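You operate a simulated robot arm through the tools that you are given. There is no shell and no other tool.

The job below is to be done with a simulated robot arm. You get a single attempt, and the scene is never put back.

TASK
Change the little basin's water, rinse the rod in it, drain it again.
Fine: fresh water to the blue band; the rod back in its pot with no milk on it.

It is judged by the outcome, as a careful person would: the job done as asked, and still so three seconds after it is handed in. It fails if anything else is knocked over, pushed out of place, dropped, spilled or broken.

THE ROBOT
A 7-joint arm with a two-finger parallel gripper, fixed in place. Base frame: the origin is on the floor under the middle of its stand, x ahead of it, y to its left, z up; the work surface is at about z = 0.8. Readings come in m, rad, newtons and seconds.
It reaches about 1.247 m from its shoulder. Its first joint turns from -2.304 to 2.304 rad. Payload 3.91 kg.
The TCP is the grasp point between the finger pads, 0.03 m short of the fingertips. In the tool frame z runs along the fingers and y along their closing line. The gripper opens to 0.11 m. The fingers are 0.02 m wide and 0.01 m thick; the gripper's body (0.048 by 0.112 m) begins 0.055 m behind the TCP.
Orientation is told as [roll, pitch, yaw] about the base's x, y, z axes, in that order, counted from this pose: with the fingers straight down and closing along the base's y, the tool's x points along the base's -x, its y along +y and its z along -z.

THE INTERFACE
- The arm moves only by the tool drive_tool. Its argument "series" is a list of rows, each an object (a shift or turn left out is 0, a gripper value left out holds the last) with "travel": the shift along the tool's x, y, z in cm, a list of three; "angular": the turn, a rotation vector about the tool's x, y, z in degrees, a list of three; "gripper": the closure, from 0 (fully open) to 1 (shut). In form: [{"travel": [tx, ty, tz], "angular": [ax, ay, az], "gripper": gripper}, ...]. A call has 1 to 20 rows; each row is the pose to reach, as a shift and turn from the pose commanded when the call began, along the tool's axes at that moment. A row lasts 0.2 s, in which the tool goes at most 0.05 m and 0.15 rad; a call with a longer step from one row to the next is refused whole, and so is a gripper value outside its range. A pose out of reach is approached as far as the arm can. The call stops where the force on the tool passes 40 N (or 10 N more than at its start, if that is more) or the arm is blocked; 0.2 s more then pass. The fingers move at their own pace (about 0.108 m/s each) and stop on an object; they squeeze with about 34 N. The grip force told is the motor's: it shows also when the fingers shut on nothing. Time passes only in rows, and 0.2 s behind the last, so rows that repeat a pose let the fingers close. The reply holds the time, the measured pose of the TCP, the force on the tool along the base axes, the opening and the grip force, in the units named above and with some noise, with the torque about the TCP (base axes, N m) and any sound that the robot's microphone picked up.
- Cameras (640 x 400 px; columns grow to the right, rows downward): "scene" is fixed at [0.3991, 0.6513, 1.5684]; the picture's right is [-0.64, -0.77, 0.00], its down [-0.76, 0.63, -0.16] and it looks along [0.13, -0.10, -0.99] (base axes); focal length 256 px, centre (320, 200). "wrist" rides on the gripper at [0.072, 0.017, -0.103] in the tool frame; the picture's right is [-0.23, 0.97, 0.00], its down [-0.76, -0.18, -0.62] and it looks along [-0.61, -0.14, 0.78] (tool axes); focal length 222 px, centre (320, 200). There is no depth. A picture from a camera that has moved, and an enlarged one, comes with that camera's place and axes in the base frame and with its lens.
- snapshot(camera): a new picture of that camera. The clock stands still meanwhile.
- inspect(camera, box): a new picture of the part [left, top, right, bottom] of that camera's present view, enlarged. The clock stands still meanwhile.
- hand_in(): hands the job in; it is judged then, once.

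Nothing tells you positions but the pictures and the camera data. Unless the task says otherwise, let go and move clear before handing in.

The tools are called as name(argument=value, ...) on one line, values as JSON. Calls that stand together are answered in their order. drive_tool: Moves the arm, as the interface text tells. Its arguments: {"type":"object","properties":{"series":{"type":"array"}},"required":["series"]} The other tools are called the same way: snapshot (camera) takes a picture; inspect (camera, box) takes an enlarged picture of a part of a camera's view; hand_in () hands the job in.

At the start:

```text
clock: 0.0
tool_pos: [0.5519, 0.4472, 1.1662]
tcp_rot: [0.001, 0.001, -0.001]
force: [0.7, 0.7, -0.2]
wrist_torque: [0.0, 0.01, 0.01]
gripper_width: 0.1099
grasp_force: 0.0
```

scene: 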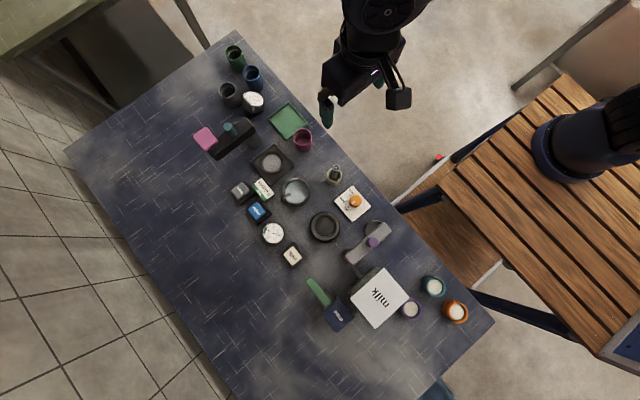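
wrist: 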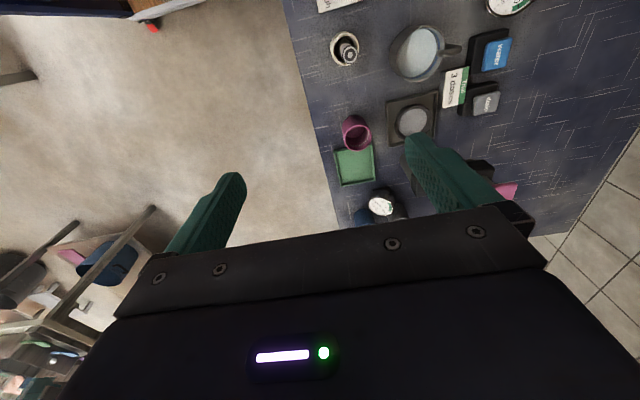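

I see a table with many small items (basin, water and drain buttons, cups, pots, milk). I'll enlarge the scene camera to identify them before moving.

inspect(camera="scene", box=[220, 130, 380, 230])

inspect(camera="scene", box=[180, 30, 340, 130])

inspect(camera="scene", box=[280, 180, 480, 340])

inspect(camera="wrist", box=[310, 0, 550, 150])

```text
4.00 times, centred on (300, 180) of scene
camera zoom: at [0.3991, 0.6513, 1.5684], right [-0.64, -0.77, 0.0], down [-0.76, 0.63, -0.16], along [0.13, -0.1, -0.99], focal length 1024 px, centre (400, 280)
```

zoom: 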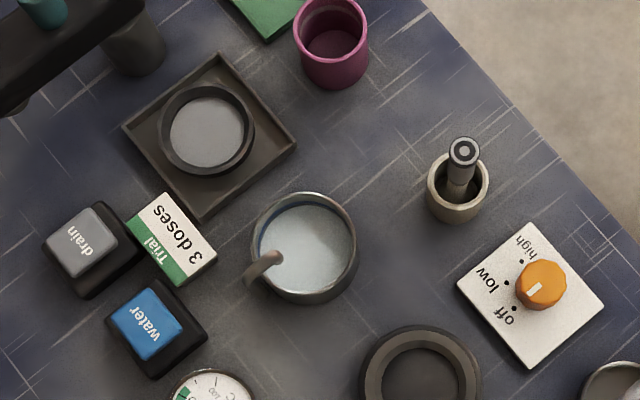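

```text
4.00 times, centred on (260, 80) of scene
camera zoom: at [0.3991, 0.6513, 1.5684], right [-0.64, -0.77, 0.0], down [-0.76, 0.63, -0.16], along [0.13, -0.1, -0.99], focal length 1024 px, centre (560, 680)
```

zoom: 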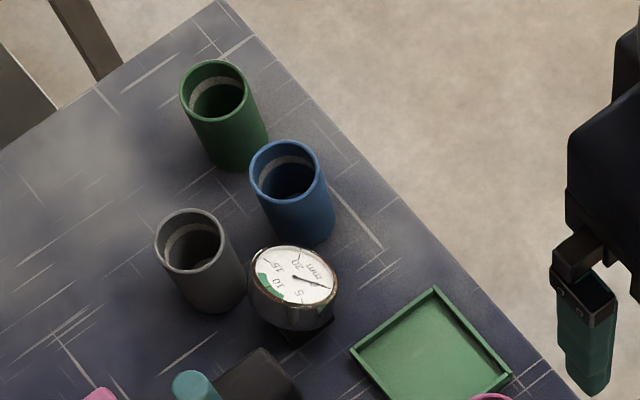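

```text
2.50 times, centred on (380, 260) of scene
camera zoom: at [0.3991, 0.6513, 1.5684], right [-0.64, -0.77, 0.0], down [-0.76, 0.63, -0.16], along [0.13, -0.1, -0.99], focal length 640 px, centre (170, 50)
```

zoom: 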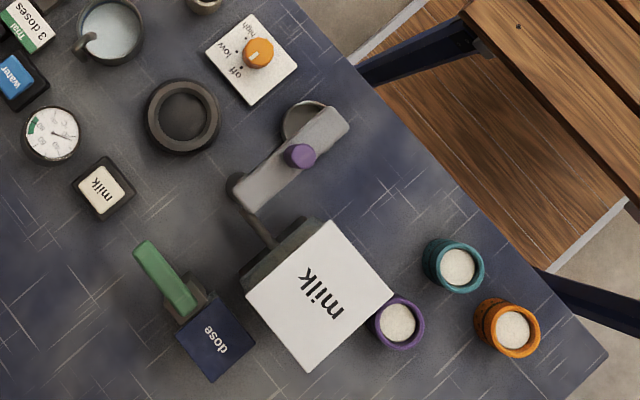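

```text
2.67 times, centred on (430, 75) of wrist
camera zoom: at [0.4786, 0.464, 1.2691], right [0.23, 0.97, 0.0], down [0.76, -0.18, 0.62], along [0.61, -0.14, -0.78], focal length 592 px, centre (27, 533)
```

zoom: 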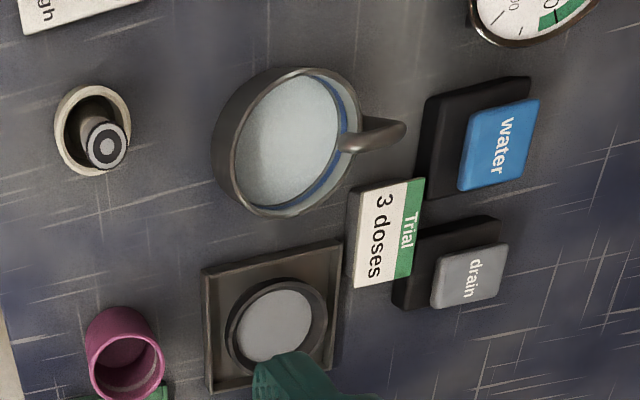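

The basin (with spout, bluish band inside) is around (0.55, 0.61), the rod in its pot around (0.51, 0.50), water button near (0.58, 0.74), drain near (0.665, 0.734). I'll look closer at the details before acting.

inspect(camera="scene", box=[276, 172, 316, 212])

inspect(camera="scene", box=[320, 155, 352, 187])

inspect(camera="scene", box=[225, 175, 305, 255])

inspect(camera="wrist", box=[320, 10, 440, 85])

```text
10.00 times, centred on (296, 192) of scene
camera zoom: at [0.3991, 0.6513, 1.5684], right [-0.64, -0.77, 0.0], down [-0.76, 0.63, -0.16], along [0.13, -0.1, -0.99], focal length 2561 px, centre (560, 280)
```

zoom: 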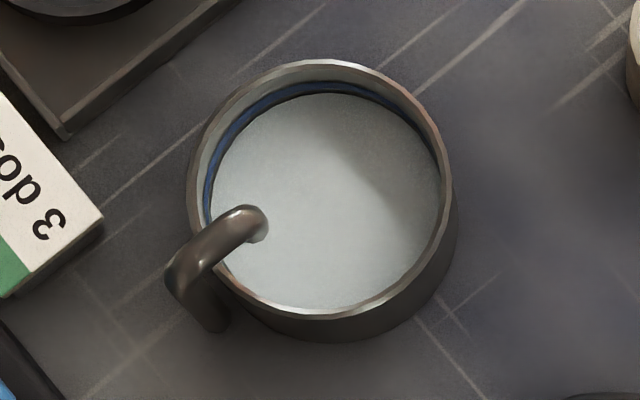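

```text
12.50 times, centred on (336, 171) of scene
camera zoom: at [0.3991, 0.6513, 1.5684], right [-0.64, -0.77, 0.0], down [-0.76, 0.63, -0.16], along [0.13, -0.1, -0.99], focal length 3201 px, centre (120, 562)
```

zoom: 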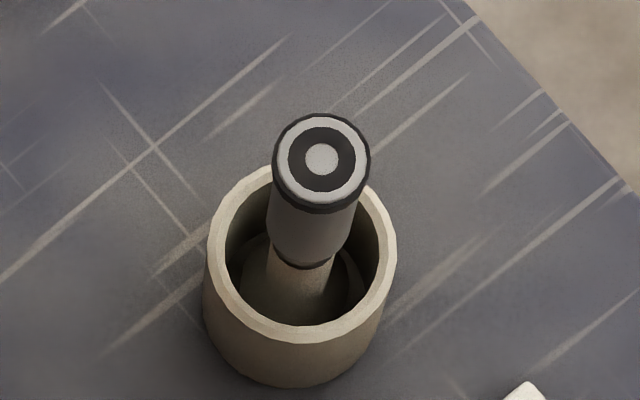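

```text
5.00 times, centred on (265, 215) of scene
camera zoom: at [0.3991, 0.6513, 1.5684], right [-0.64, -0.77, 0.0], down [-0.76, 0.63, -0.16], along [0.13, -0.1, -0.99], focal length 1280 px, centre (595, 125)
```

zoom: 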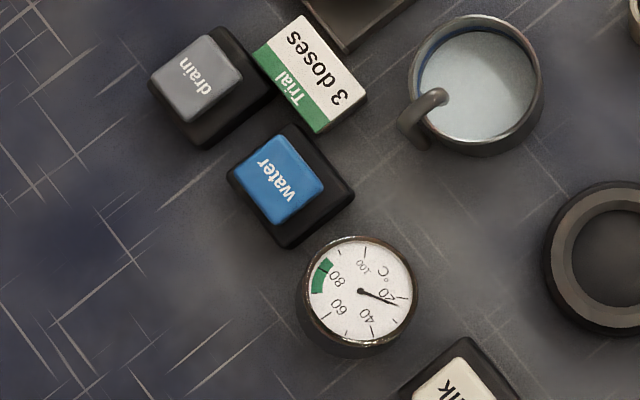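

```text
5.33 times, centred on (380, 48) of wrist
camera zoom: at [0.4786, 0.464, 1.2691], right [0.23, 0.97, 0.0], down [0.76, -0.18, 0.62], along [0.61, -0.14, -0.78], focal length 1185 px, centre (0, 1013)
```

zoom: 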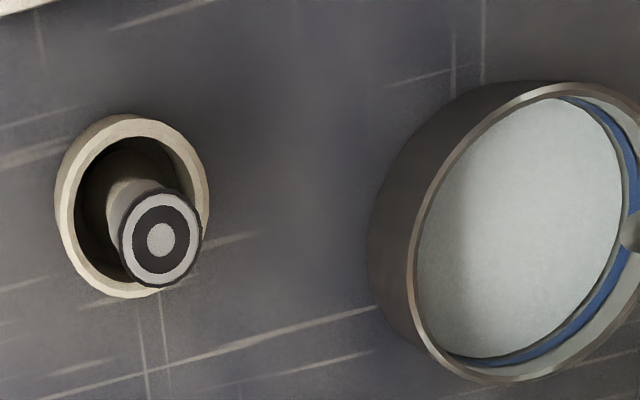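

The rod stands upright in the pot at about (0.521, 0.496, top ≈0.92); drain button top ≈(0.663, 0.735, 0.84), water ≈(0.583, 0.733, 0.84). I'll shut the fingers and go above the drain button first.

drive_tool(series=[{"travel": [-1.6, 4.1, 0], "gripper": 1}, {"travel": [-3.2, 8.2, 0], "gripper": 1}, {"travel": [-4.8, 12.3, 0], "gripper": 1}, {"travel": [-6.4, 16.4, 0], "gripper": 1}, {"travel": [-8.0, 20.5, 0], "gripper": 1}, {"travel": [-9.6, 24.7, 0], "gripper": 1}, {"travel": [-11.1, 28.8, 0], "gripper": 1}, {"travel": [-11.1, 28.8, 4], "gripper": 1}, {"travel": [-11.1, 28.8, 8], "gripper": 1}, {"travel": [-11.1, 28.8, 12], "gripper": 1}, {"travel": [-11.1, 28.8, 16], "gripper": 1}, {"travel": [-11.1, 28.8, 20], "gripper": 1}, {"travel": [-11.1, 28.8, 20], "gripper": 1}])

snapshot(camera="wrist")

snapshot(camera="scene")

```text
clock: 2.8
tool_pos: [0.6651, 0.7331, 0.9665]
tcp_rot: [-0.001, -0.001, 0.001]
force: [0.2, 0.4, -0.1]
wrist_torque: [-0.01, 0.02, -0.03]
gripper_width: 0.0001
grasp_force: 34.0
```

```text
taken
camera wrist: at [0.5918, 0.7507, 1.07], right [0.23, 0.97, 0.0], down [0.76, -0.18, 0.62], along [0.61, -0.14, -0.78], focal length 222 px, centre (320, 200)
```

wrist: 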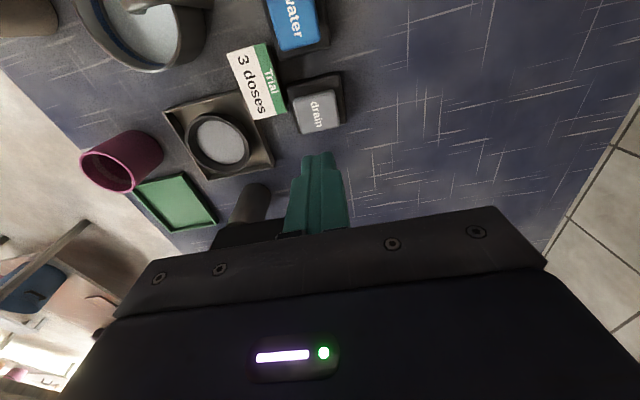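

```text
taken
```

scene: 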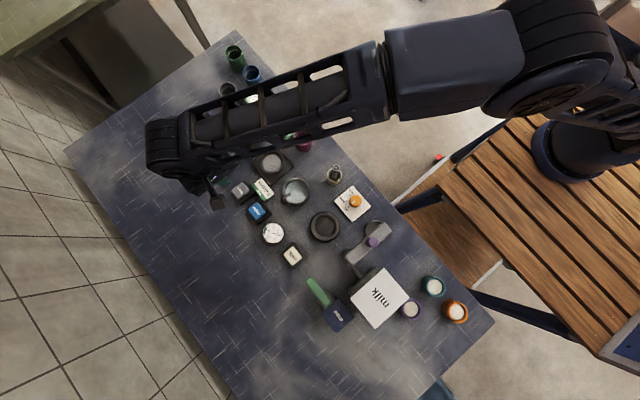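

The wrist view puts the drain cap at about (0.657, 0.733), right below the closed fingers. I'll descend close to it, then press in small steps.

drive_tool(series=[{"travel": [0.7, 0, 3]}, {"travel": [0.7, 0, 6]}, {"travel": [0.7, 0, 8]}, {"travel": [0.7, 0, 8.5]}, {"travel": [0.7, 0, 9]}, {"travel": [0.7, 0, 9.3]}])

snapshot(camera="wrist")

inspect(camera="scene", box=[225, 155, 325, 235])

```text
clock: 4.2
tool_pos: [0.6552, 0.7337, 0.8729]
tcp_rot: [-0.001, -0.002, -0.001]
force: [-1.0, 0.9, 1.0]
wrist_torque: [0.0, 0.02, 0.03]
gripper_width: 0.0
grasp_force: 34.3
```

```text
taken
camera wrist: at [0.583, 0.7508, 0.9759], right [0.23, 0.97, 0.0], down [0.76, -0.18, 0.62], along [0.61, -0.14, -0.78], focal length 222 px, centre (320, 200)
```

wrist: 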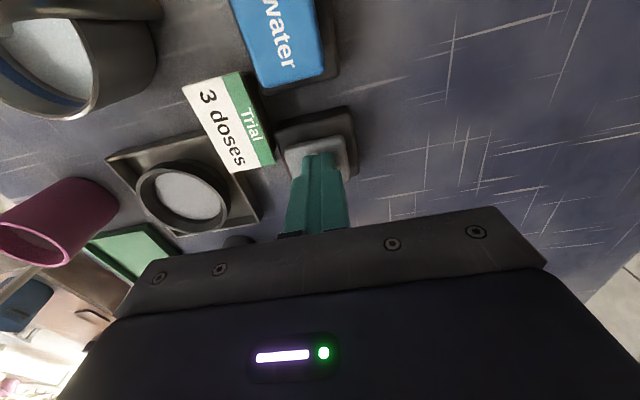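

```text
5.00 times, centred on (275, 195) of scene
camera zoom: at [0.3991, 0.6513, 1.5684], right [-0.64, -0.77, 0.0], down [-0.76, 0.63, -0.16], along [0.13, -0.1, -0.99], focal length 1280 px, centre (545, 225)
```

zoom: 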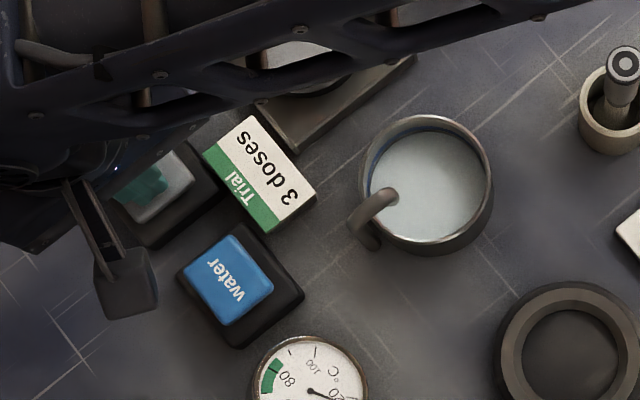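

Fingertips are right over the drain cap, almost touching. Pressing in small steps now.

drive_tool(series=[{"travel": [0, 0, 0.2]}, {"travel": [0, 0, 0.4]}, {"travel": [0, 0, 0.6]}])

inspect(camera="scene", box=[225, 155, 325, 235])

```text
clock: 5.0
tool_pos: [0.657, 0.7343, 0.8668]
tcp_rot: [0.001, 0.0, -0.002]
force: [-0.6, -0.7, 2.2]
wrist_torque: [0.02, 0.0, -0.01]
gripper_width: 0.0
grasp_force: 34.2
heard: click
```

```text
5.00 times, centred on (275, 195) of scene
camera zoom: at [0.3991, 0.6513, 1.5684], right [-0.64, -0.77, 0.0], down [-0.76, 0.63, -0.16], along [0.13, -0.1, -0.99], focal length 1280 px, centre (545, 225)
```

zoom: 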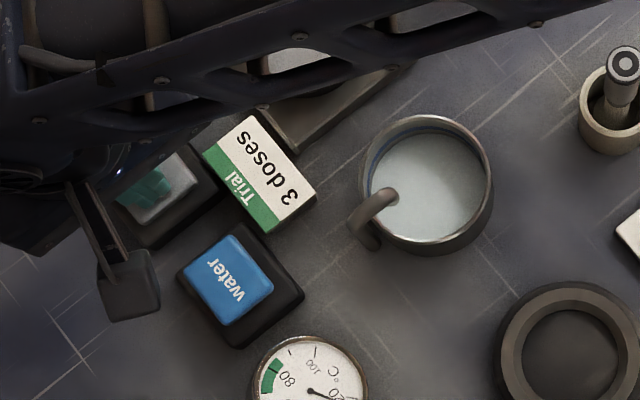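

A click was heard and the water seems slightly lower. I'll hold the press and watch whether the level drops.

drive_tool(series=[{"travel": [0, 0, 0]}, {"travel": [0, 0, 0]}, {"travel": [0, 0, 0]}, {"travel": [0, 0, 0]}])

inspect(camera="scene", box=[276, 172, 316, 212])

```text
clock: 6.0
tool_pos: [0.6558, 0.7354, 0.868]
tcp_rot: [0.001, -0.001, 0.001]
force: [-1.6, 0.0, 1.0]
wrist_torque: [0.02, 0.04, -0.01]
gripper_width: 0.0
grasp_force: 33.2
```

```text
10.00 times, centred on (296, 192) of scene
camera zoom: at [0.3991, 0.6513, 1.5684], right [-0.64, -0.77, 0.0], down [-0.76, 0.63, -0.16], along [0.13, -0.1, -0.99], focal length 2561 px, centre (560, 280)
```

zoom: 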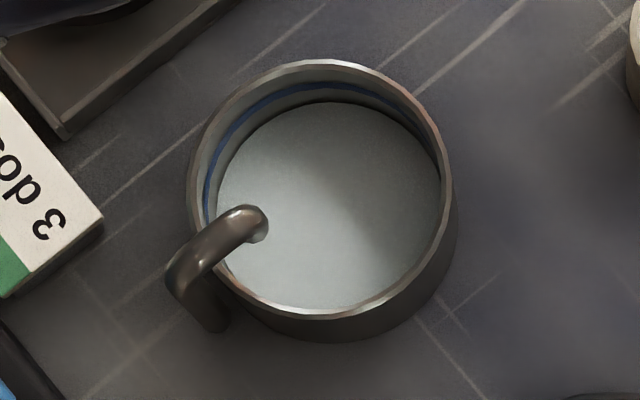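

The level is dropping while I hold the button. I'll keep holding and check periodically.

drive_tool(series=[{"travel": [0, 0, 0]}, {"travel": [0, 0, 0]}, {"travel": [0, 0, 0]}, {"travel": [0, 0, 0]}, {"travel": [0, 0, 0]}, {"travel": [0, 0, 0]}, {"travel": [0, 0, 0]}, {"travel": [0, 0, 0]}, {"travel": [0, 0, 0]}, {"travel": [0, 0, 0]}])

inspect(camera="scene", box=[276, 172, 316, 212])

```text
clock: 8.2
tool_pos: [0.6564, 0.7351, 0.8671]
tcp_rot: [0.0, 0.0, 0.001]
force: [-0.4, 1.1, 1.6]
wrist_torque: [0.01, -0.01, 0.03]
gripper_width: 0.0
grasp_force: 33.2
```

```text
10.00 times, centred on (296, 192) of scene
camera zoom: at [0.3991, 0.6513, 1.5684], right [-0.64, -0.77, 0.0], down [-0.76, 0.63, -0.16], along [0.13, -0.1, -0.99], focal length 2561 px, centre (560, 280)
```

zoom: 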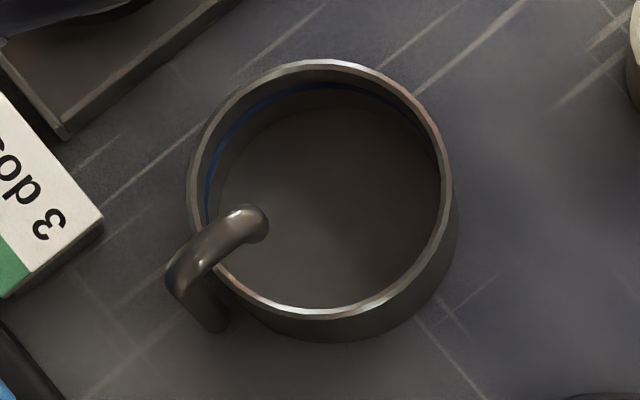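

The basin now appears empty. I'll hold a moment longer, then lift and move across to the water button.

drive_tool(series=[{"travel": [0, 0, 0]}, {"travel": [0, 0, 0]}, {"travel": [0, 0, 0]}, {"travel": [0, 0, -2]}, {"travel": [0, 0, -5]}, {"travel": [3.6, -0.1, -5]}, {"travel": [7.3, -0.2, -5]}, {"travel": [7.3, -0.2, -5]}])

inspect(camera="scene", box=[225, 155, 325, 235])

snapshot(camera="wrist")

```text
clock: 10.0
tool_pos: [0.5849, 0.7328, 0.9146]
tcp_rot: [0.001, 0.0, -0.002]
force: [-0.1, -0.8, 0.5]
wrist_torque: [-0.01, 0.0, 0.01]
gripper_width: 0.0
grasp_force: 34.0
```

```text
5.00 times, centred on (275, 195) of scene
camera zoom: at [0.3991, 0.6513, 1.5684], right [-0.64, -0.77, 0.0], down [-0.76, 0.63, -0.16], along [0.13, -0.1, -0.99], focal length 1280 px, centre (545, 225)
```

zoom: 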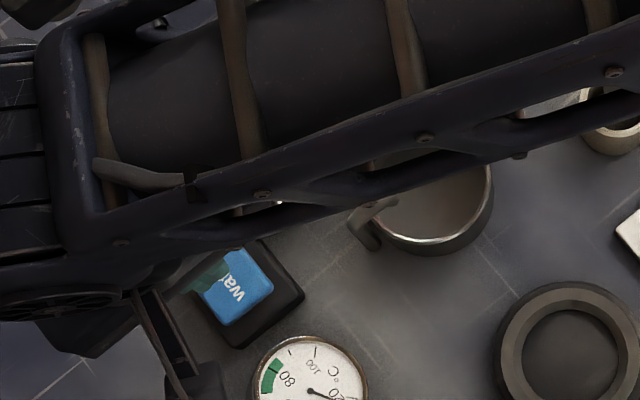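

```text
taken
camera wrist: at [0.5108, 0.7494, 1.0185], right [0.23, 0.97, 0.0], down [0.76, -0.18, 0.62], along [0.61, -0.14, -0.78], focal length 222 px, centre (320, 200)
```

wrist: 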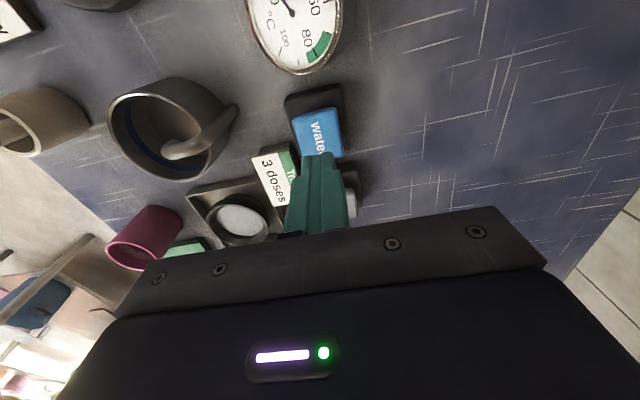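

The basin looks empty, and the water cap sits at about (0.579, 0.732). I'll lower onto it and press briefly, then check the filling via the wrist camera.

drive_tool(series=[{"travel": [0.5, 0, 2]}, {"travel": [0.5, 0, 4]}])

snapshot(camera="wrist")

inspect(camera="scene", box=[225, 155, 325, 235])

```text
clock: 10.6
tool_pos: [0.577, 0.7315, 0.8761]
tcp_rot: [0.0, 0.0, -0.003]
force: [-0.7, -0.5, 0.7]
wrist_torque: [0.01, -0.01, 0.04]
gripper_width: 0.0
grasp_force: 34.2
```

```text
taken
camera wrist: at [0.5041, 0.7497, 0.9791], right [0.23, 0.97, 0.0], down [0.76, -0.18, 0.62], along [0.61, -0.14, -0.78], focal length 222 px, centre (320, 200)
```

wrist: 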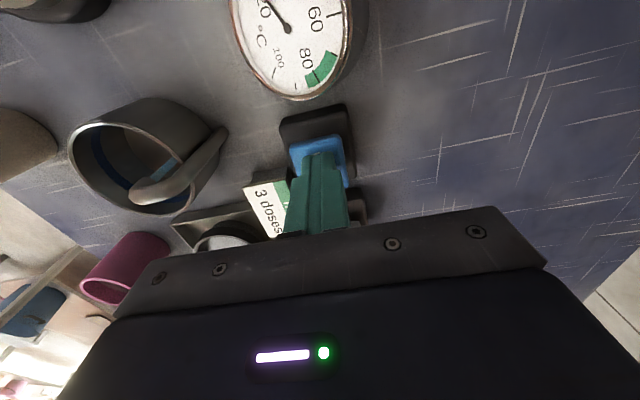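

```text
5.00 times, centred on (275, 195) of scene
camera zoom: at [0.3991, 0.6513, 1.5684], right [-0.64, -0.77, 0.0], down [-0.76, 0.63, -0.16], along [0.13, -0.1, -0.99], focal length 1280 px, centre (545, 225)
```

zoom: 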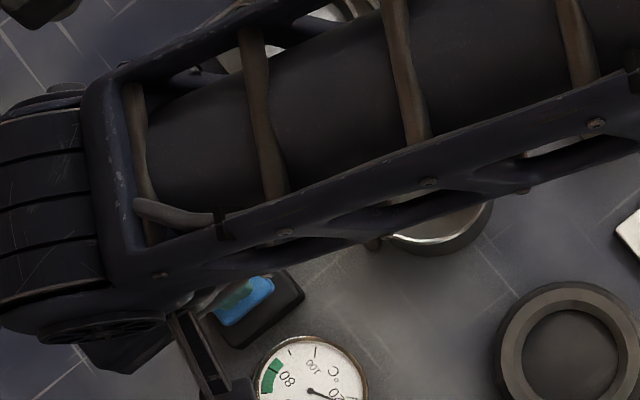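

Something bluish appears near the spout; I'll zoom in before pressing.

inspect(camera="wrist", box=[50, 80, 250, 230])

```text
2.67 times, centred on (150, 155) of wrist
camera zoom: at [0.5041, 0.7497, 0.9791], right [0.23, 0.97, 0.0], down [0.76, -0.18, 0.62], along [0.61, -0.14, -0.78], focal length 592 px, centre (773, 320)
```

zoom: 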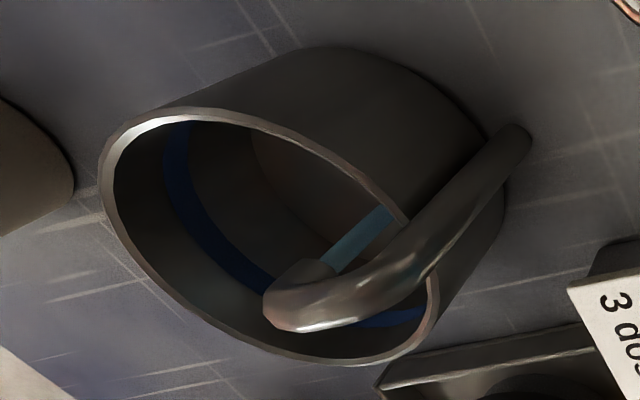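

Water is already running from the spout (the button is engaged). I'll hold and watch the level closely.

drive_tool(series=[{"travel": [0, 0, 0]}, {"travel": [0, 0, 0]}])

inspect(camera="wrist", box=[50, 80, 250, 230])

```text
clock: 11.2
tool_pos: [0.5768, 0.7326, 0.8752]
tcp_rot: [0.0, -0.002, -0.001]
force: [0.2, 0.7, 0.7]
wrist_torque: [0.03, 0.03, 0.02]
gripper_width: 0.0
grasp_force: 33.9
```

```text
2.67 times, centred on (150, 155) of wrist
camera zoom: at [0.5043, 0.7497, 0.9789], right [0.23, 0.97, 0.0], down [0.76, -0.18, 0.62], along [0.61, -0.14, -0.78], focal length 592 px, centre (773, 320)
```

zoom: 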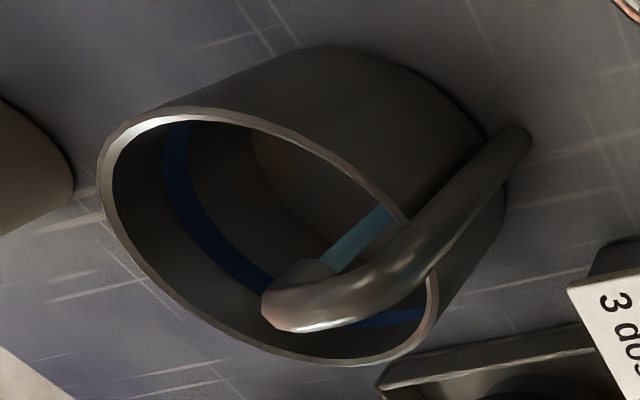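

No visible rise yet. I'll hold a bit more and compare.

drive_tool(series=[{"travel": [0, 0, 0]}, {"travel": [0, 0, 0]}, {"travel": [0, 0, 0]}])

inspect(camera="wrist", box=[50, 80, 250, 230])

```text
clock: 12.0
tool_pos: [0.5774, 0.7327, 0.8762]
tcp_rot: [0.0, 0.0, 0.001]
force: [0.5, -0.7, 0.7]
wrist_torque: [0.0, -0.01, -0.01]
gripper_width: 0.0
grasp_force: 34.3
```

```text
2.67 times, centred on (150, 155) of wrist
camera zoom: at [0.5043, 0.7497, 0.9789], right [0.23, 0.97, 0.0], down [0.76, -0.18, 0.62], along [0.61, -0.14, -0.78], focal length 592 px, centre (773, 320)
```

zoom: 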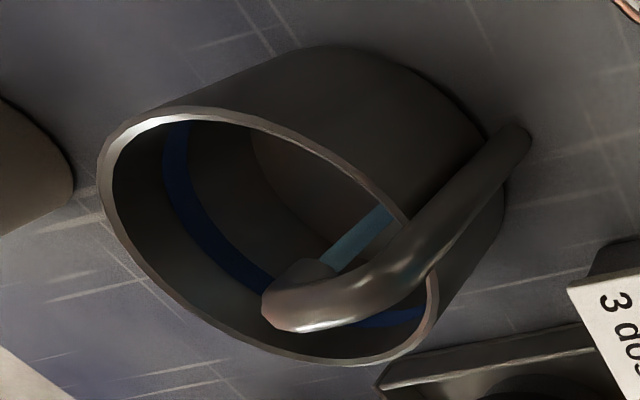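

The stream runs but the level isn't rising, so either flow is too weak at this press depth or the drain is still latched open. I'll lift off slightly to see whether the stream stops.

drive_tool(series=[{"travel": [0, 0, -1]}, {"travel": [0, 0, -2]}])

inspect(camera="wrist", box=[50, 80, 250, 230])

snapshot(camera="wrist")

```text
clock: 12.6
tool_pos: [0.5781, 0.7324, 0.895]
tcp_rot: [-0.001, 0.001, -0.002]
force: [0.4, 0.0, 0.4]
wrist_torque: [-0.01, 0.0, 0.02]
gripper_width: 0.0
grasp_force: 34.0
```

```text
2.67 times, centred on (150, 155) of wrist
camera zoom: at [0.5045, 0.7496, 0.999], right [0.23, 0.97, 0.0], down [0.76, -0.18, 0.62], along [0.61, -0.14, -0.78], focal length 592 px, centre (773, 320)
```

zoom: 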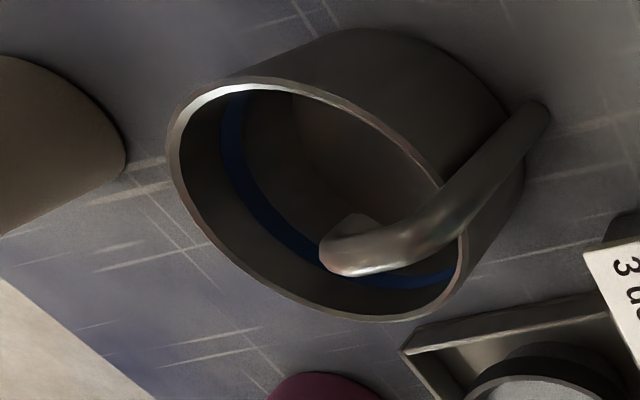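

```text
taken
camera wrist: at [0.5045, 0.7496, 0.999], right [0.23, 0.97, 0.0], down [0.76, -0.18, 0.62], along [0.61, -0.14, -0.78], focal length 222 px, centre (320, 200)
```

wrist: 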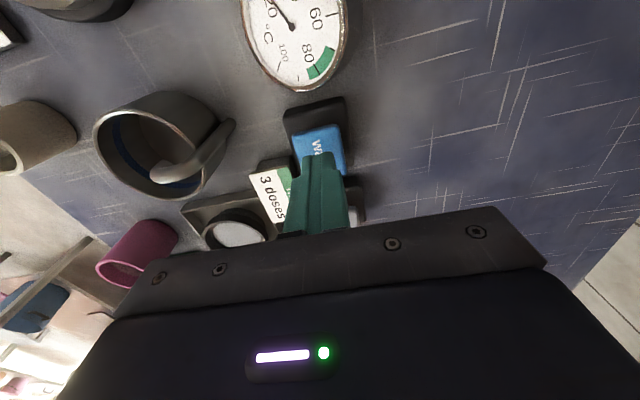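

The stream stops on release, so water is hold-to-run; the drain likely latched open with its click. I'll go above the drain button and compare its cap with the earlier view.

drive_tool(series=[{"travel": [0, 0, -3.5]}, {"travel": [0, 0.1, -7]}, {"travel": [-4, 0.1, -7]}, {"travel": [-8.5, 0.1, -7]}, {"travel": [-8.5, 0.1, -7]}])

snapshot(camera="wrist")

inspect(camera="scene", box=[276, 172, 316, 212])

inspect(camera="wrist", box=[240, 50, 400, 150])

```text
clock: 13.8
tool_pos: [0.6642, 0.7337, 0.9715]
tcp_rot: [-0.001, 0.0, 0.0]
force: [-0.6, 0.6, -0.2]
wrist_torque: [0.01, -0.01, -0.03]
gripper_width: 0.0
grasp_force: 34.0
```

```text
taken
camera wrist: at [0.5901, 0.7513, 1.074], right [0.23, 0.97, 0.0], down [0.76, -0.18, 0.62], along [0.61, -0.14, -0.78], focal length 222 px, centre (320, 200)
```

wrist: 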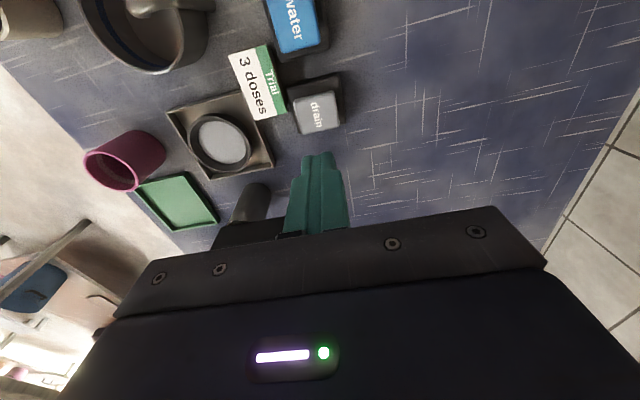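

```text
10.00 times, centred on (296, 192) of scene
camera zoom: at [0.3991, 0.6513, 1.5684], right [-0.64, -0.77, 0.0], down [-0.76, 0.63, -0.16], along [0.13, -0.1, -0.99], focal length 2561 px, centre (560, 280)
```

zoom: 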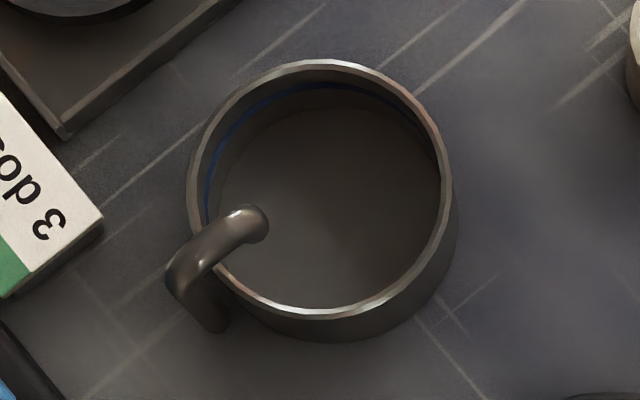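

```text
4.00 times, centred on (320, 100) of wrist
camera zoom: at [0.5901, 0.7513, 1.074], right [0.23, 0.97, 0.0], down [0.76, -0.18, 0.62], along [0.61, -0.14, -0.78], focal length 888 px, centre (320, 600)
```

zoom: 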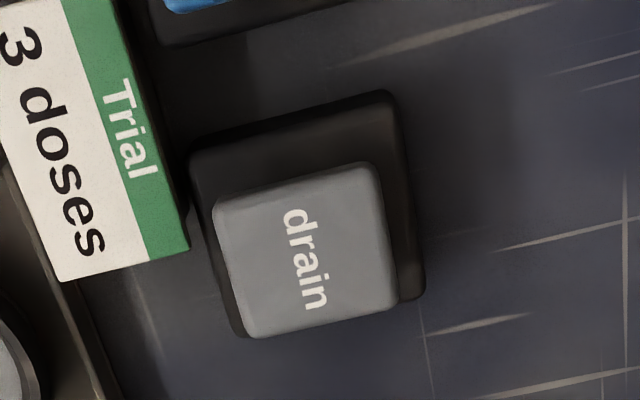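

The basin is empty and the drain cap has sprung back, so it's probably a push-on/push-off drain. I'll press it once more and release to close it.

drive_tool(series=[{"travel": [0.7, 0, 4]}, {"travel": [0.7, 0, 8]}, {"travel": [0.7, 0, 9.5]}, {"travel": [0.7, 0, 10]}, {"travel": [0.7, 0, 10.5]}, {"travel": [0.7, 0, 10.5]}, {"travel": [0.7, 0, 8]}, {"travel": [0.7, 0, 4]}])

inspect(camera="scene", box=[276, 172, 316, 212])

```text
clock: 15.6
tool_pos: [0.6549, 0.7338, 0.9271]
tcp_rot: [-0.001, 0.002, 0.001]
force: [-0.6, 0.1, -0.3]
wrist_torque: [0.01, 0.04, 0.0]
gripper_width: 0.0
grasp_force: 33.9
heard: click
```

```text
10.00 times, centred on (296, 192) of scene
camera zoom: at [0.3991, 0.6513, 1.5684], right [-0.64, -0.77, 0.0], down [-0.76, 0.63, -0.16], along [0.13, -0.1, -0.99], focal length 2561 px, centre (560, 280)
```

zoom: 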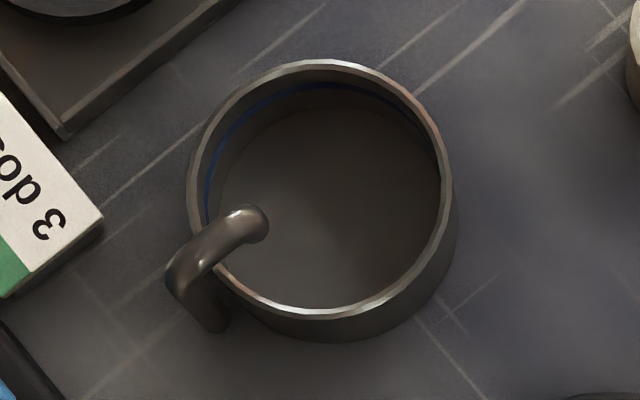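

Second click heard. Now back to the water button to test filling again.

drive_tool(series=[{"travel": [3.8, -0.1, 0]}, {"travel": [7.7, -0.1, 0]}, {"travel": [7.7, -0.1, 2.5]}, {"travel": [7.7, -0.1, 5.1]}, {"travel": [7.7, -0.1, 5.1]}])

inspect(camera="wrist", box=[50, 80, 250, 230])

```text
clock: 16.8
tool_pos: [0.5775, 0.7309, 0.876]
tcp_rot: [0.0, -0.001, 0.0]
force: [-0.6, 0.2, 0.4]
wrist_torque: [-0.03, 0.03, -0.04]
gripper_width: 0.0003
grasp_force: 34.4
```

```text
2.67 times, centred on (150, 155) of wrist
camera zoom: at [0.5046, 0.7489, 0.9784], right [0.23, 0.97, 0.0], down [0.76, -0.18, 0.62], along [0.61, -0.14, -0.78], focal length 592 px, centre (773, 320)
```

zoom: 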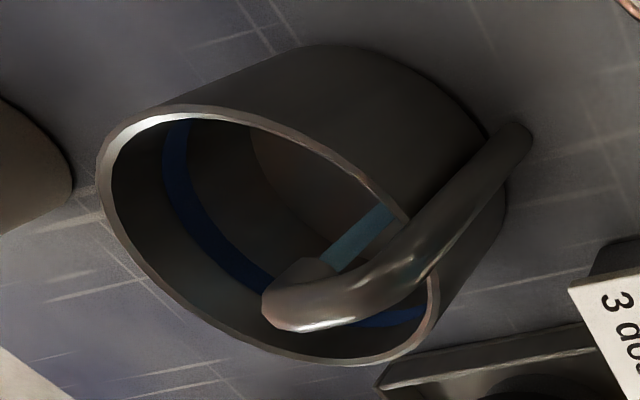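

The stream runs again; I'll hold for a short time and check whether the level rises now.

drive_tool(series=[{"travel": [0, 0, 0]}, {"travel": [0, 0, 0]}])

inspect(camera="wrist", box=[50, 80, 250, 230])

```text
clock: 17.4
tool_pos: [0.5779, 0.732, 0.8738]
tcp_rot: [0.0, 0.001, -0.001]
force: [0.1, 0.4, 0.6]
wrist_torque: [0.01, -0.01, -0.03]
gripper_width: 0.0003
grasp_force: 34.1
```

```text
2.67 times, centred on (150, 155) of wrist
camera zoom: at [0.5048, 0.7488, 0.9784], right [0.23, 0.97, 0.0], down [0.76, -0.18, 0.62], along [0.61, -0.14, -0.78], focal length 592 px, centre (773, 320)
```

zoom: 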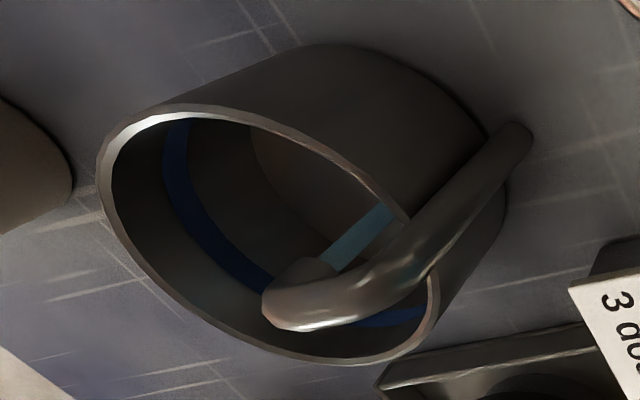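

Not clearly different yet; holding another second.

drive_tool(series=[{"travel": [0, 0, 0]}, {"travel": [0, 0, 0]}, {"travel": [0, 0, 0]}, {"travel": [0, 0, 0]}, {"travel": [0, 0, 0]}])

inspect(camera="wrist", box=[50, 80, 250, 230])

```text
clock: 18.6
tool_pos: [0.5787, 0.7315, 0.8754]
tcp_rot: [0.0, 0.0, 0.001]
force: [-0.1, -0.3, 0.5]
wrist_torque: [-0.01, -0.01, -0.04]
gripper_width: 0.0001
grasp_force: 34.1
```

```text
2.67 times, centred on (150, 155) of wrist
camera zoom: at [0.5048, 0.7488, 0.9784], right [0.23, 0.97, 0.0], down [0.76, -0.18, 0.62], along [0.61, -0.14, -0.78], focal length 592 px, centre (773, 320)
```

zoom: 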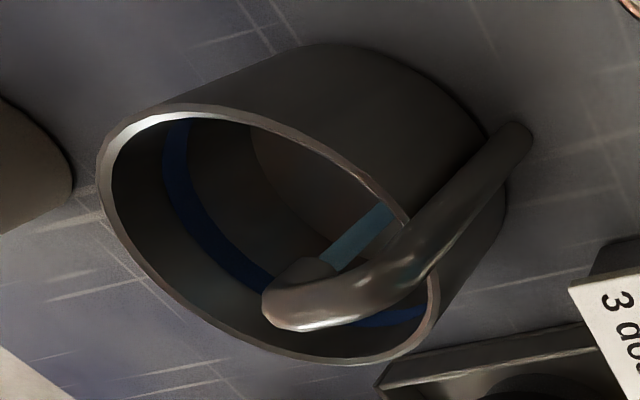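

I'll zoom in further on the basin interior to judge the level.

inspect(camera="wrist", box=[110, 110, 210, 190])

inspect(camera="scene", box=[276, 172, 326, 212])

```text
5.00 times, centred on (160, 150) of wrist
camera zoom: at [0.5048, 0.7488, 0.9784], right [0.23, 0.97, 0.0], down [0.76, -0.18, 0.62], along [0.61, -0.14, -0.78], focal length 1111 px, centre (1120, 450)
```

zoom: 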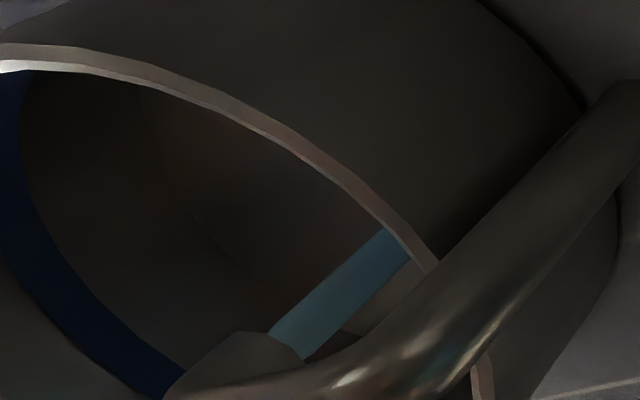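

```text
10.00 times, centred on (301, 192) of scene
camera zoom: at [0.3991, 0.6513, 1.5684], right [-0.64, -0.77, 0.0], down [-0.76, 0.63, -0.16], along [0.13, -0.1, -0.99], focal length 2561 px, centre (510, 280)
```

zoom: 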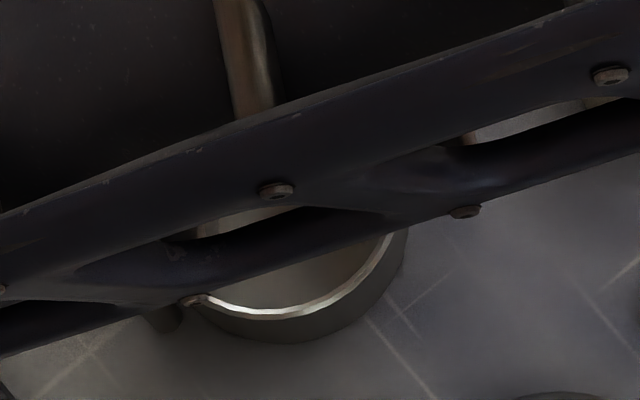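

The basin still looks empty after ~2 s of flow. I'll keep holding and watch: it may just be a slow fill, or a timed drain that has yet to shut.

drive_tool(series=[{"travel": [0, 0, 0]}, {"travel": [0, 0, 0]}, {"travel": [0, 0, 0]}, {"travel": [0, 0, 0]}, {"travel": [0, 0, 0]}, {"travel": [0, 0, 0]}])

inspect(camera="wrist", box=[50, 80, 250, 230])

```text
clock: 20.0
tool_pos: [0.5783, 0.7322, 0.8744]
tcp_rot: [-0.001, -0.001, 0.0]
force: [0.7, -0.6, 1.0]
wrist_torque: [-0.02, -0.04, 0.0]
gripper_width: 0.0
grasp_force: 33.9
```

```text
2.67 times, centred on (150, 155) of wrist
camera zoom: at [0.5048, 0.7488, 0.9784], right [0.23, 0.97, 0.0], down [0.76, -0.18, 0.62], along [0.61, -0.14, -0.78], focal length 592 px, centre (773, 320)
```

zoom: 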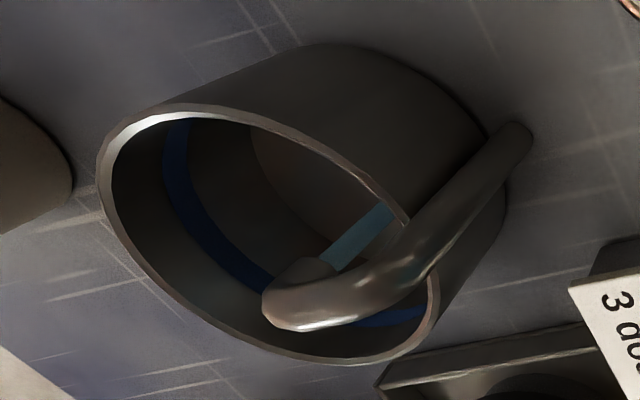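

The stream flows but nothing accumulates visibly. The press may be only partial, so I'll press a bit deeper and look again.

drive_tool(series=[{"travel": [0, 0, 0.3]}, {"travel": [0, 0, 0.6]}, {"travel": [0, 0, 0.8]}])

inspect(camera="wrist", box=[50, 80, 250, 230])

```text
clock: 20.8
tool_pos: [0.5782, 0.732, 0.868]
tcp_rot: [-0.001, 0.001, -0.001]
force: [1.3, -1.6, 1.4]
wrist_torque: [-0.09, -0.06, -0.01]
gripper_width: 0.0
grasp_force: 33.6
heard: click
```

```text
2.67 times, centred on (150, 155) of wrist
camera zoom: at [0.5049, 0.7495, 0.9711], right [0.23, 0.97, 0.0], down [0.76, -0.18, 0.62], along [0.61, -0.14, -0.78], focal length 592 px, centre (773, 320)
```

zoom: 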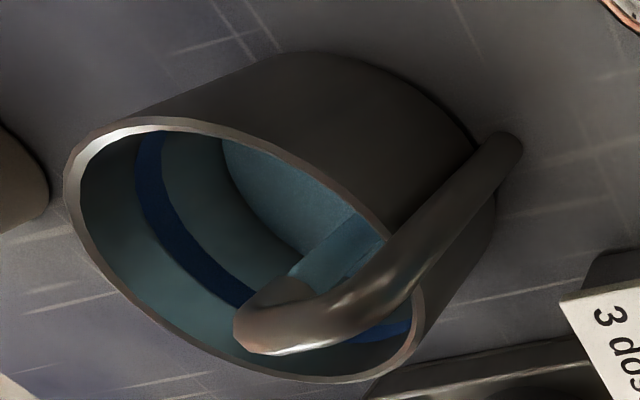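

With a full click the basin is actually filling (bluish surface visible). I'll continue holding in short steps up to the blue band.

drive_tool(series=[{"travel": [0, 0, 0]}, {"travel": [0, 0, 0]}])

inspect(camera="wrist", box=[50, 80, 250, 230])

```text
clock: 21.4
tool_pos: [0.5777, 0.7327, 0.8665]
tcp_rot: [0.0, 0.0, -0.001]
force: [0.8, -0.7, 1.4]
wrist_torque: [0.0, -0.03, 0.0]
gripper_width: 0.0
grasp_force: 33.8
```

```text
2.67 times, centred on (150, 155) of wrist
camera zoom: at [0.5047, 0.7496, 0.9712], right [0.23, 0.97, 0.0], down [0.76, -0.18, 0.62], along [0.61, -0.14, -0.78], focal length 592 px, centre (773, 320)
```

zoom: 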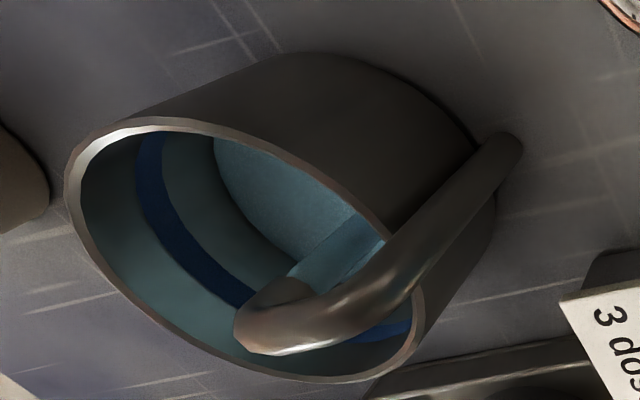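

It's rising (edge moved from ~222 to ~213 px; band lower edge ~165). I'll hold about 1.6 s more and recheck.

drive_tool(series=[{"travel": [0, 0, 0]}, {"travel": [0, 0, 0]}, {"travel": [0, 0, 0]}, {"travel": [0, 0, 0]}, {"travel": [0, 0, 0]}, {"travel": [0, 0, 0]}, {"travel": [0, 0, 0]}])

inspect(camera="wrist", box=[50, 80, 250, 230])

```text
clock: 23.0
tool_pos: [0.578, 0.7309, 0.8683]
tcp_rot: [0.0, 0.001, 0.002]
force: [0.0, 0.3, 1.2]
wrist_torque: [-0.02, 0.0, 0.01]
gripper_width: 0.0
grasp_force: 33.6
```

```text
2.67 times, centred on (150, 155) of wrist
camera zoom: at [0.5047, 0.7495, 0.9712], right [0.23, 0.97, 0.0], down [0.76, -0.18, 0.62], along [0.61, -0.14, -0.78], focal length 592 px, centre (773, 320)
```

zoom: 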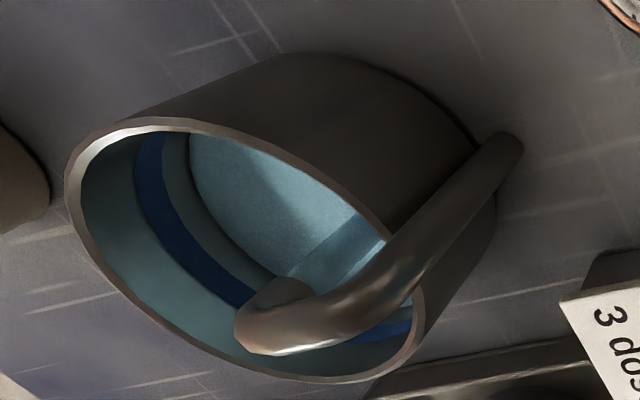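

Edge at ~189 px now; the band spans roughly 137–165. Holding ~1.2 s more, then fine steps.

drive_tool(series=[{"travel": [0, 0, 0]}, {"travel": [0, 0, 0]}, {"travel": [0, 0, 0]}, {"travel": [0, 0, 0]}, {"travel": [0, 0, 0]}])

inspect(camera="wrist", box=[50, 80, 250, 230])

```text
clock: 24.2
tool_pos: [0.578, 0.732, 0.8668]
tcp_rot: [0.0, 0.001, 0.001]
force: [-0.4, 0.1, 0.5]
wrist_torque: [0.0, 0.0, 0.01]
gripper_width: 0.0
grasp_force: 33.5
```

```text
2.67 times, centred on (150, 155) of wrist
camera zoom: at [0.5047, 0.7495, 0.9712], right [0.23, 0.97, 0.0], down [0.76, -0.18, 0.62], along [0.61, -0.14, -0.78], focal length 592 px, centre (773, 320)
```

zoom: 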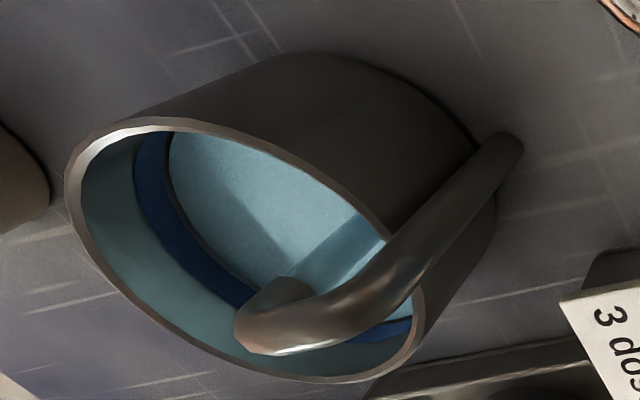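

Level is nearly at the band's lower edge. About 0.6 s more hold, then lift.

drive_tool(series=[{"travel": [0, 0, 0]}, {"travel": [0, 0, 0]}])

inspect(camera="wrist", box=[50, 80, 250, 230])

```text
clock: 24.8
tool_pos: [0.578, 0.7331, 0.8663]
tcp_rot: [0.0, -0.002, 0.0]
force: [-0.5, 0.4, 2.2]
wrist_torque: [0.01, 0.02, -0.05]
gripper_width: 0.0
grasp_force: 34.4
```

```text
2.67 times, centred on (150, 155) of wrist
camera zoom: at [0.5047, 0.7495, 0.9712], right [0.23, 0.97, 0.0], down [0.76, -0.18, 0.62], along [0.61, -0.14, -0.78], focal length 592 px, centre (773, 320)
```

zoom: 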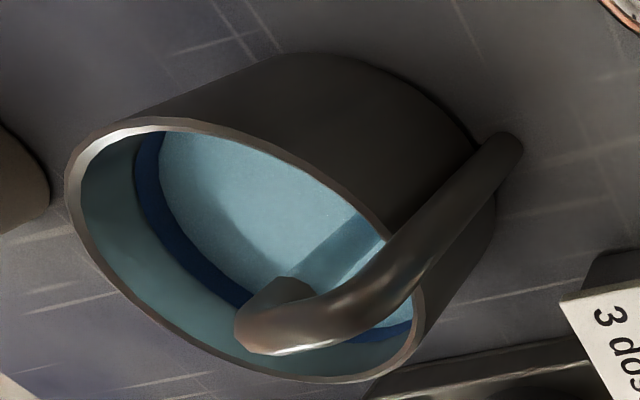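

The level is now about a third into the band. A touch more and I'll release.

drive_tool(series=[{"travel": [0, 0, 0]}, {"travel": [0, 0, -1.5]}, {"travel": [0, 0, -4]}, {"travel": [0, 0, -8]}, {"travel": [0, 0, -12]}, {"travel": [0, 0, -16]}])

snapshot(camera="wrist")

snapshot(camera="scene")

```text
clock: 26.2
tool_pos: [0.5787, 0.7356, 1.0247]
tcp_rot: [-0.001, 0.0, 0.0]
force: [-0.5, -0.1, -0.8]
wrist_torque: [-0.03, 0.02, 0.03]
gripper_width: 0.0
grasp_force: 34.4
```

```text
taken
camera wrist: at [0.5053, 0.7529, 1.1287], right [0.23, 0.97, 0.0], down [0.76, -0.18, 0.62], along [0.61, -0.14, -0.78], focal length 222 px, centre (320, 200)
```

wrist: 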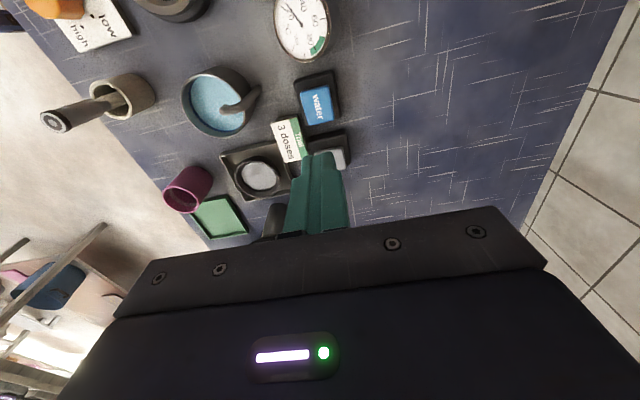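

```text
taken
```

scene: 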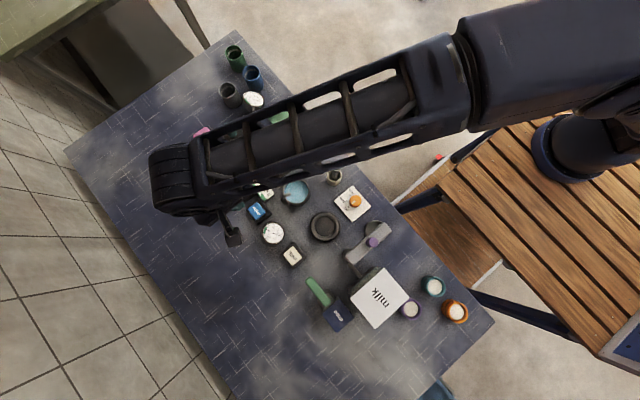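

The basin holds fresh bluish water. I'll check the level against the band and look closely at the rod, which sticks up from the pot.

inspect(camera="wrist", box=[170, 55, 270, 145])

inspect(camera="wrist", box=[30, 55, 170, 145])

inspect(camera="scene", box=[276, 172, 316, 212])

```text
4.44 times, centred on (220, 100) of wrist
camera zoom: at [0.5053, 0.7529, 1.1287], right [0.23, 0.97, 0.0], down [0.76, -0.18, 0.62], along [0.61, -0.14, -0.78], focal length 987 px, centre (764, 644)
```

zoom: 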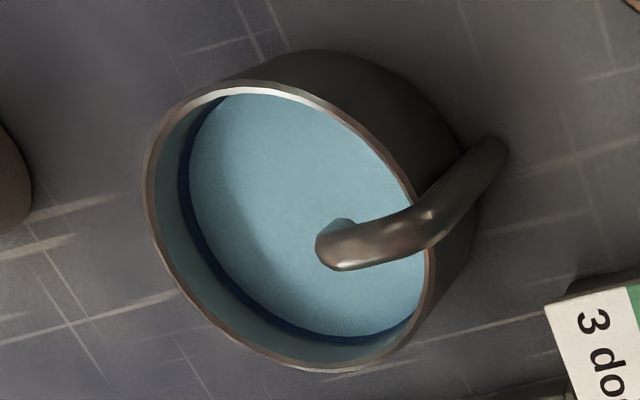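

```text
4.44 times, centred on (100, 100) of wrist
camera zoom: at [0.5053, 0.7529, 1.1287], right [0.23, 0.97, 0.0], down [0.76, -0.18, 0.62], along [0.61, -0.14, -0.78], focal length 987 px, centre (1298, 644)
```

zoom: 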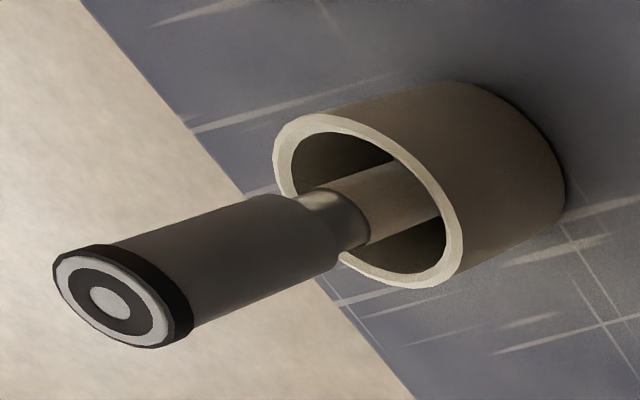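

```text
10.00 times, centred on (296, 192) of scene
camera zoom: at [0.3991, 0.6513, 1.5684], right [-0.64, -0.77, 0.0], down [-0.76, 0.63, -0.16], along [0.13, -0.1, -0.99], focal length 2561 px, centre (560, 280)
```

zoom: 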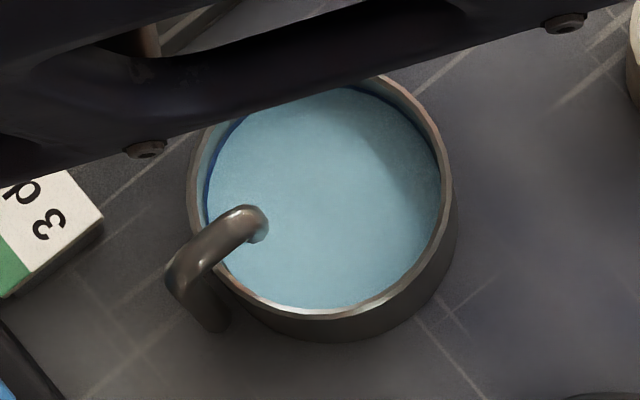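

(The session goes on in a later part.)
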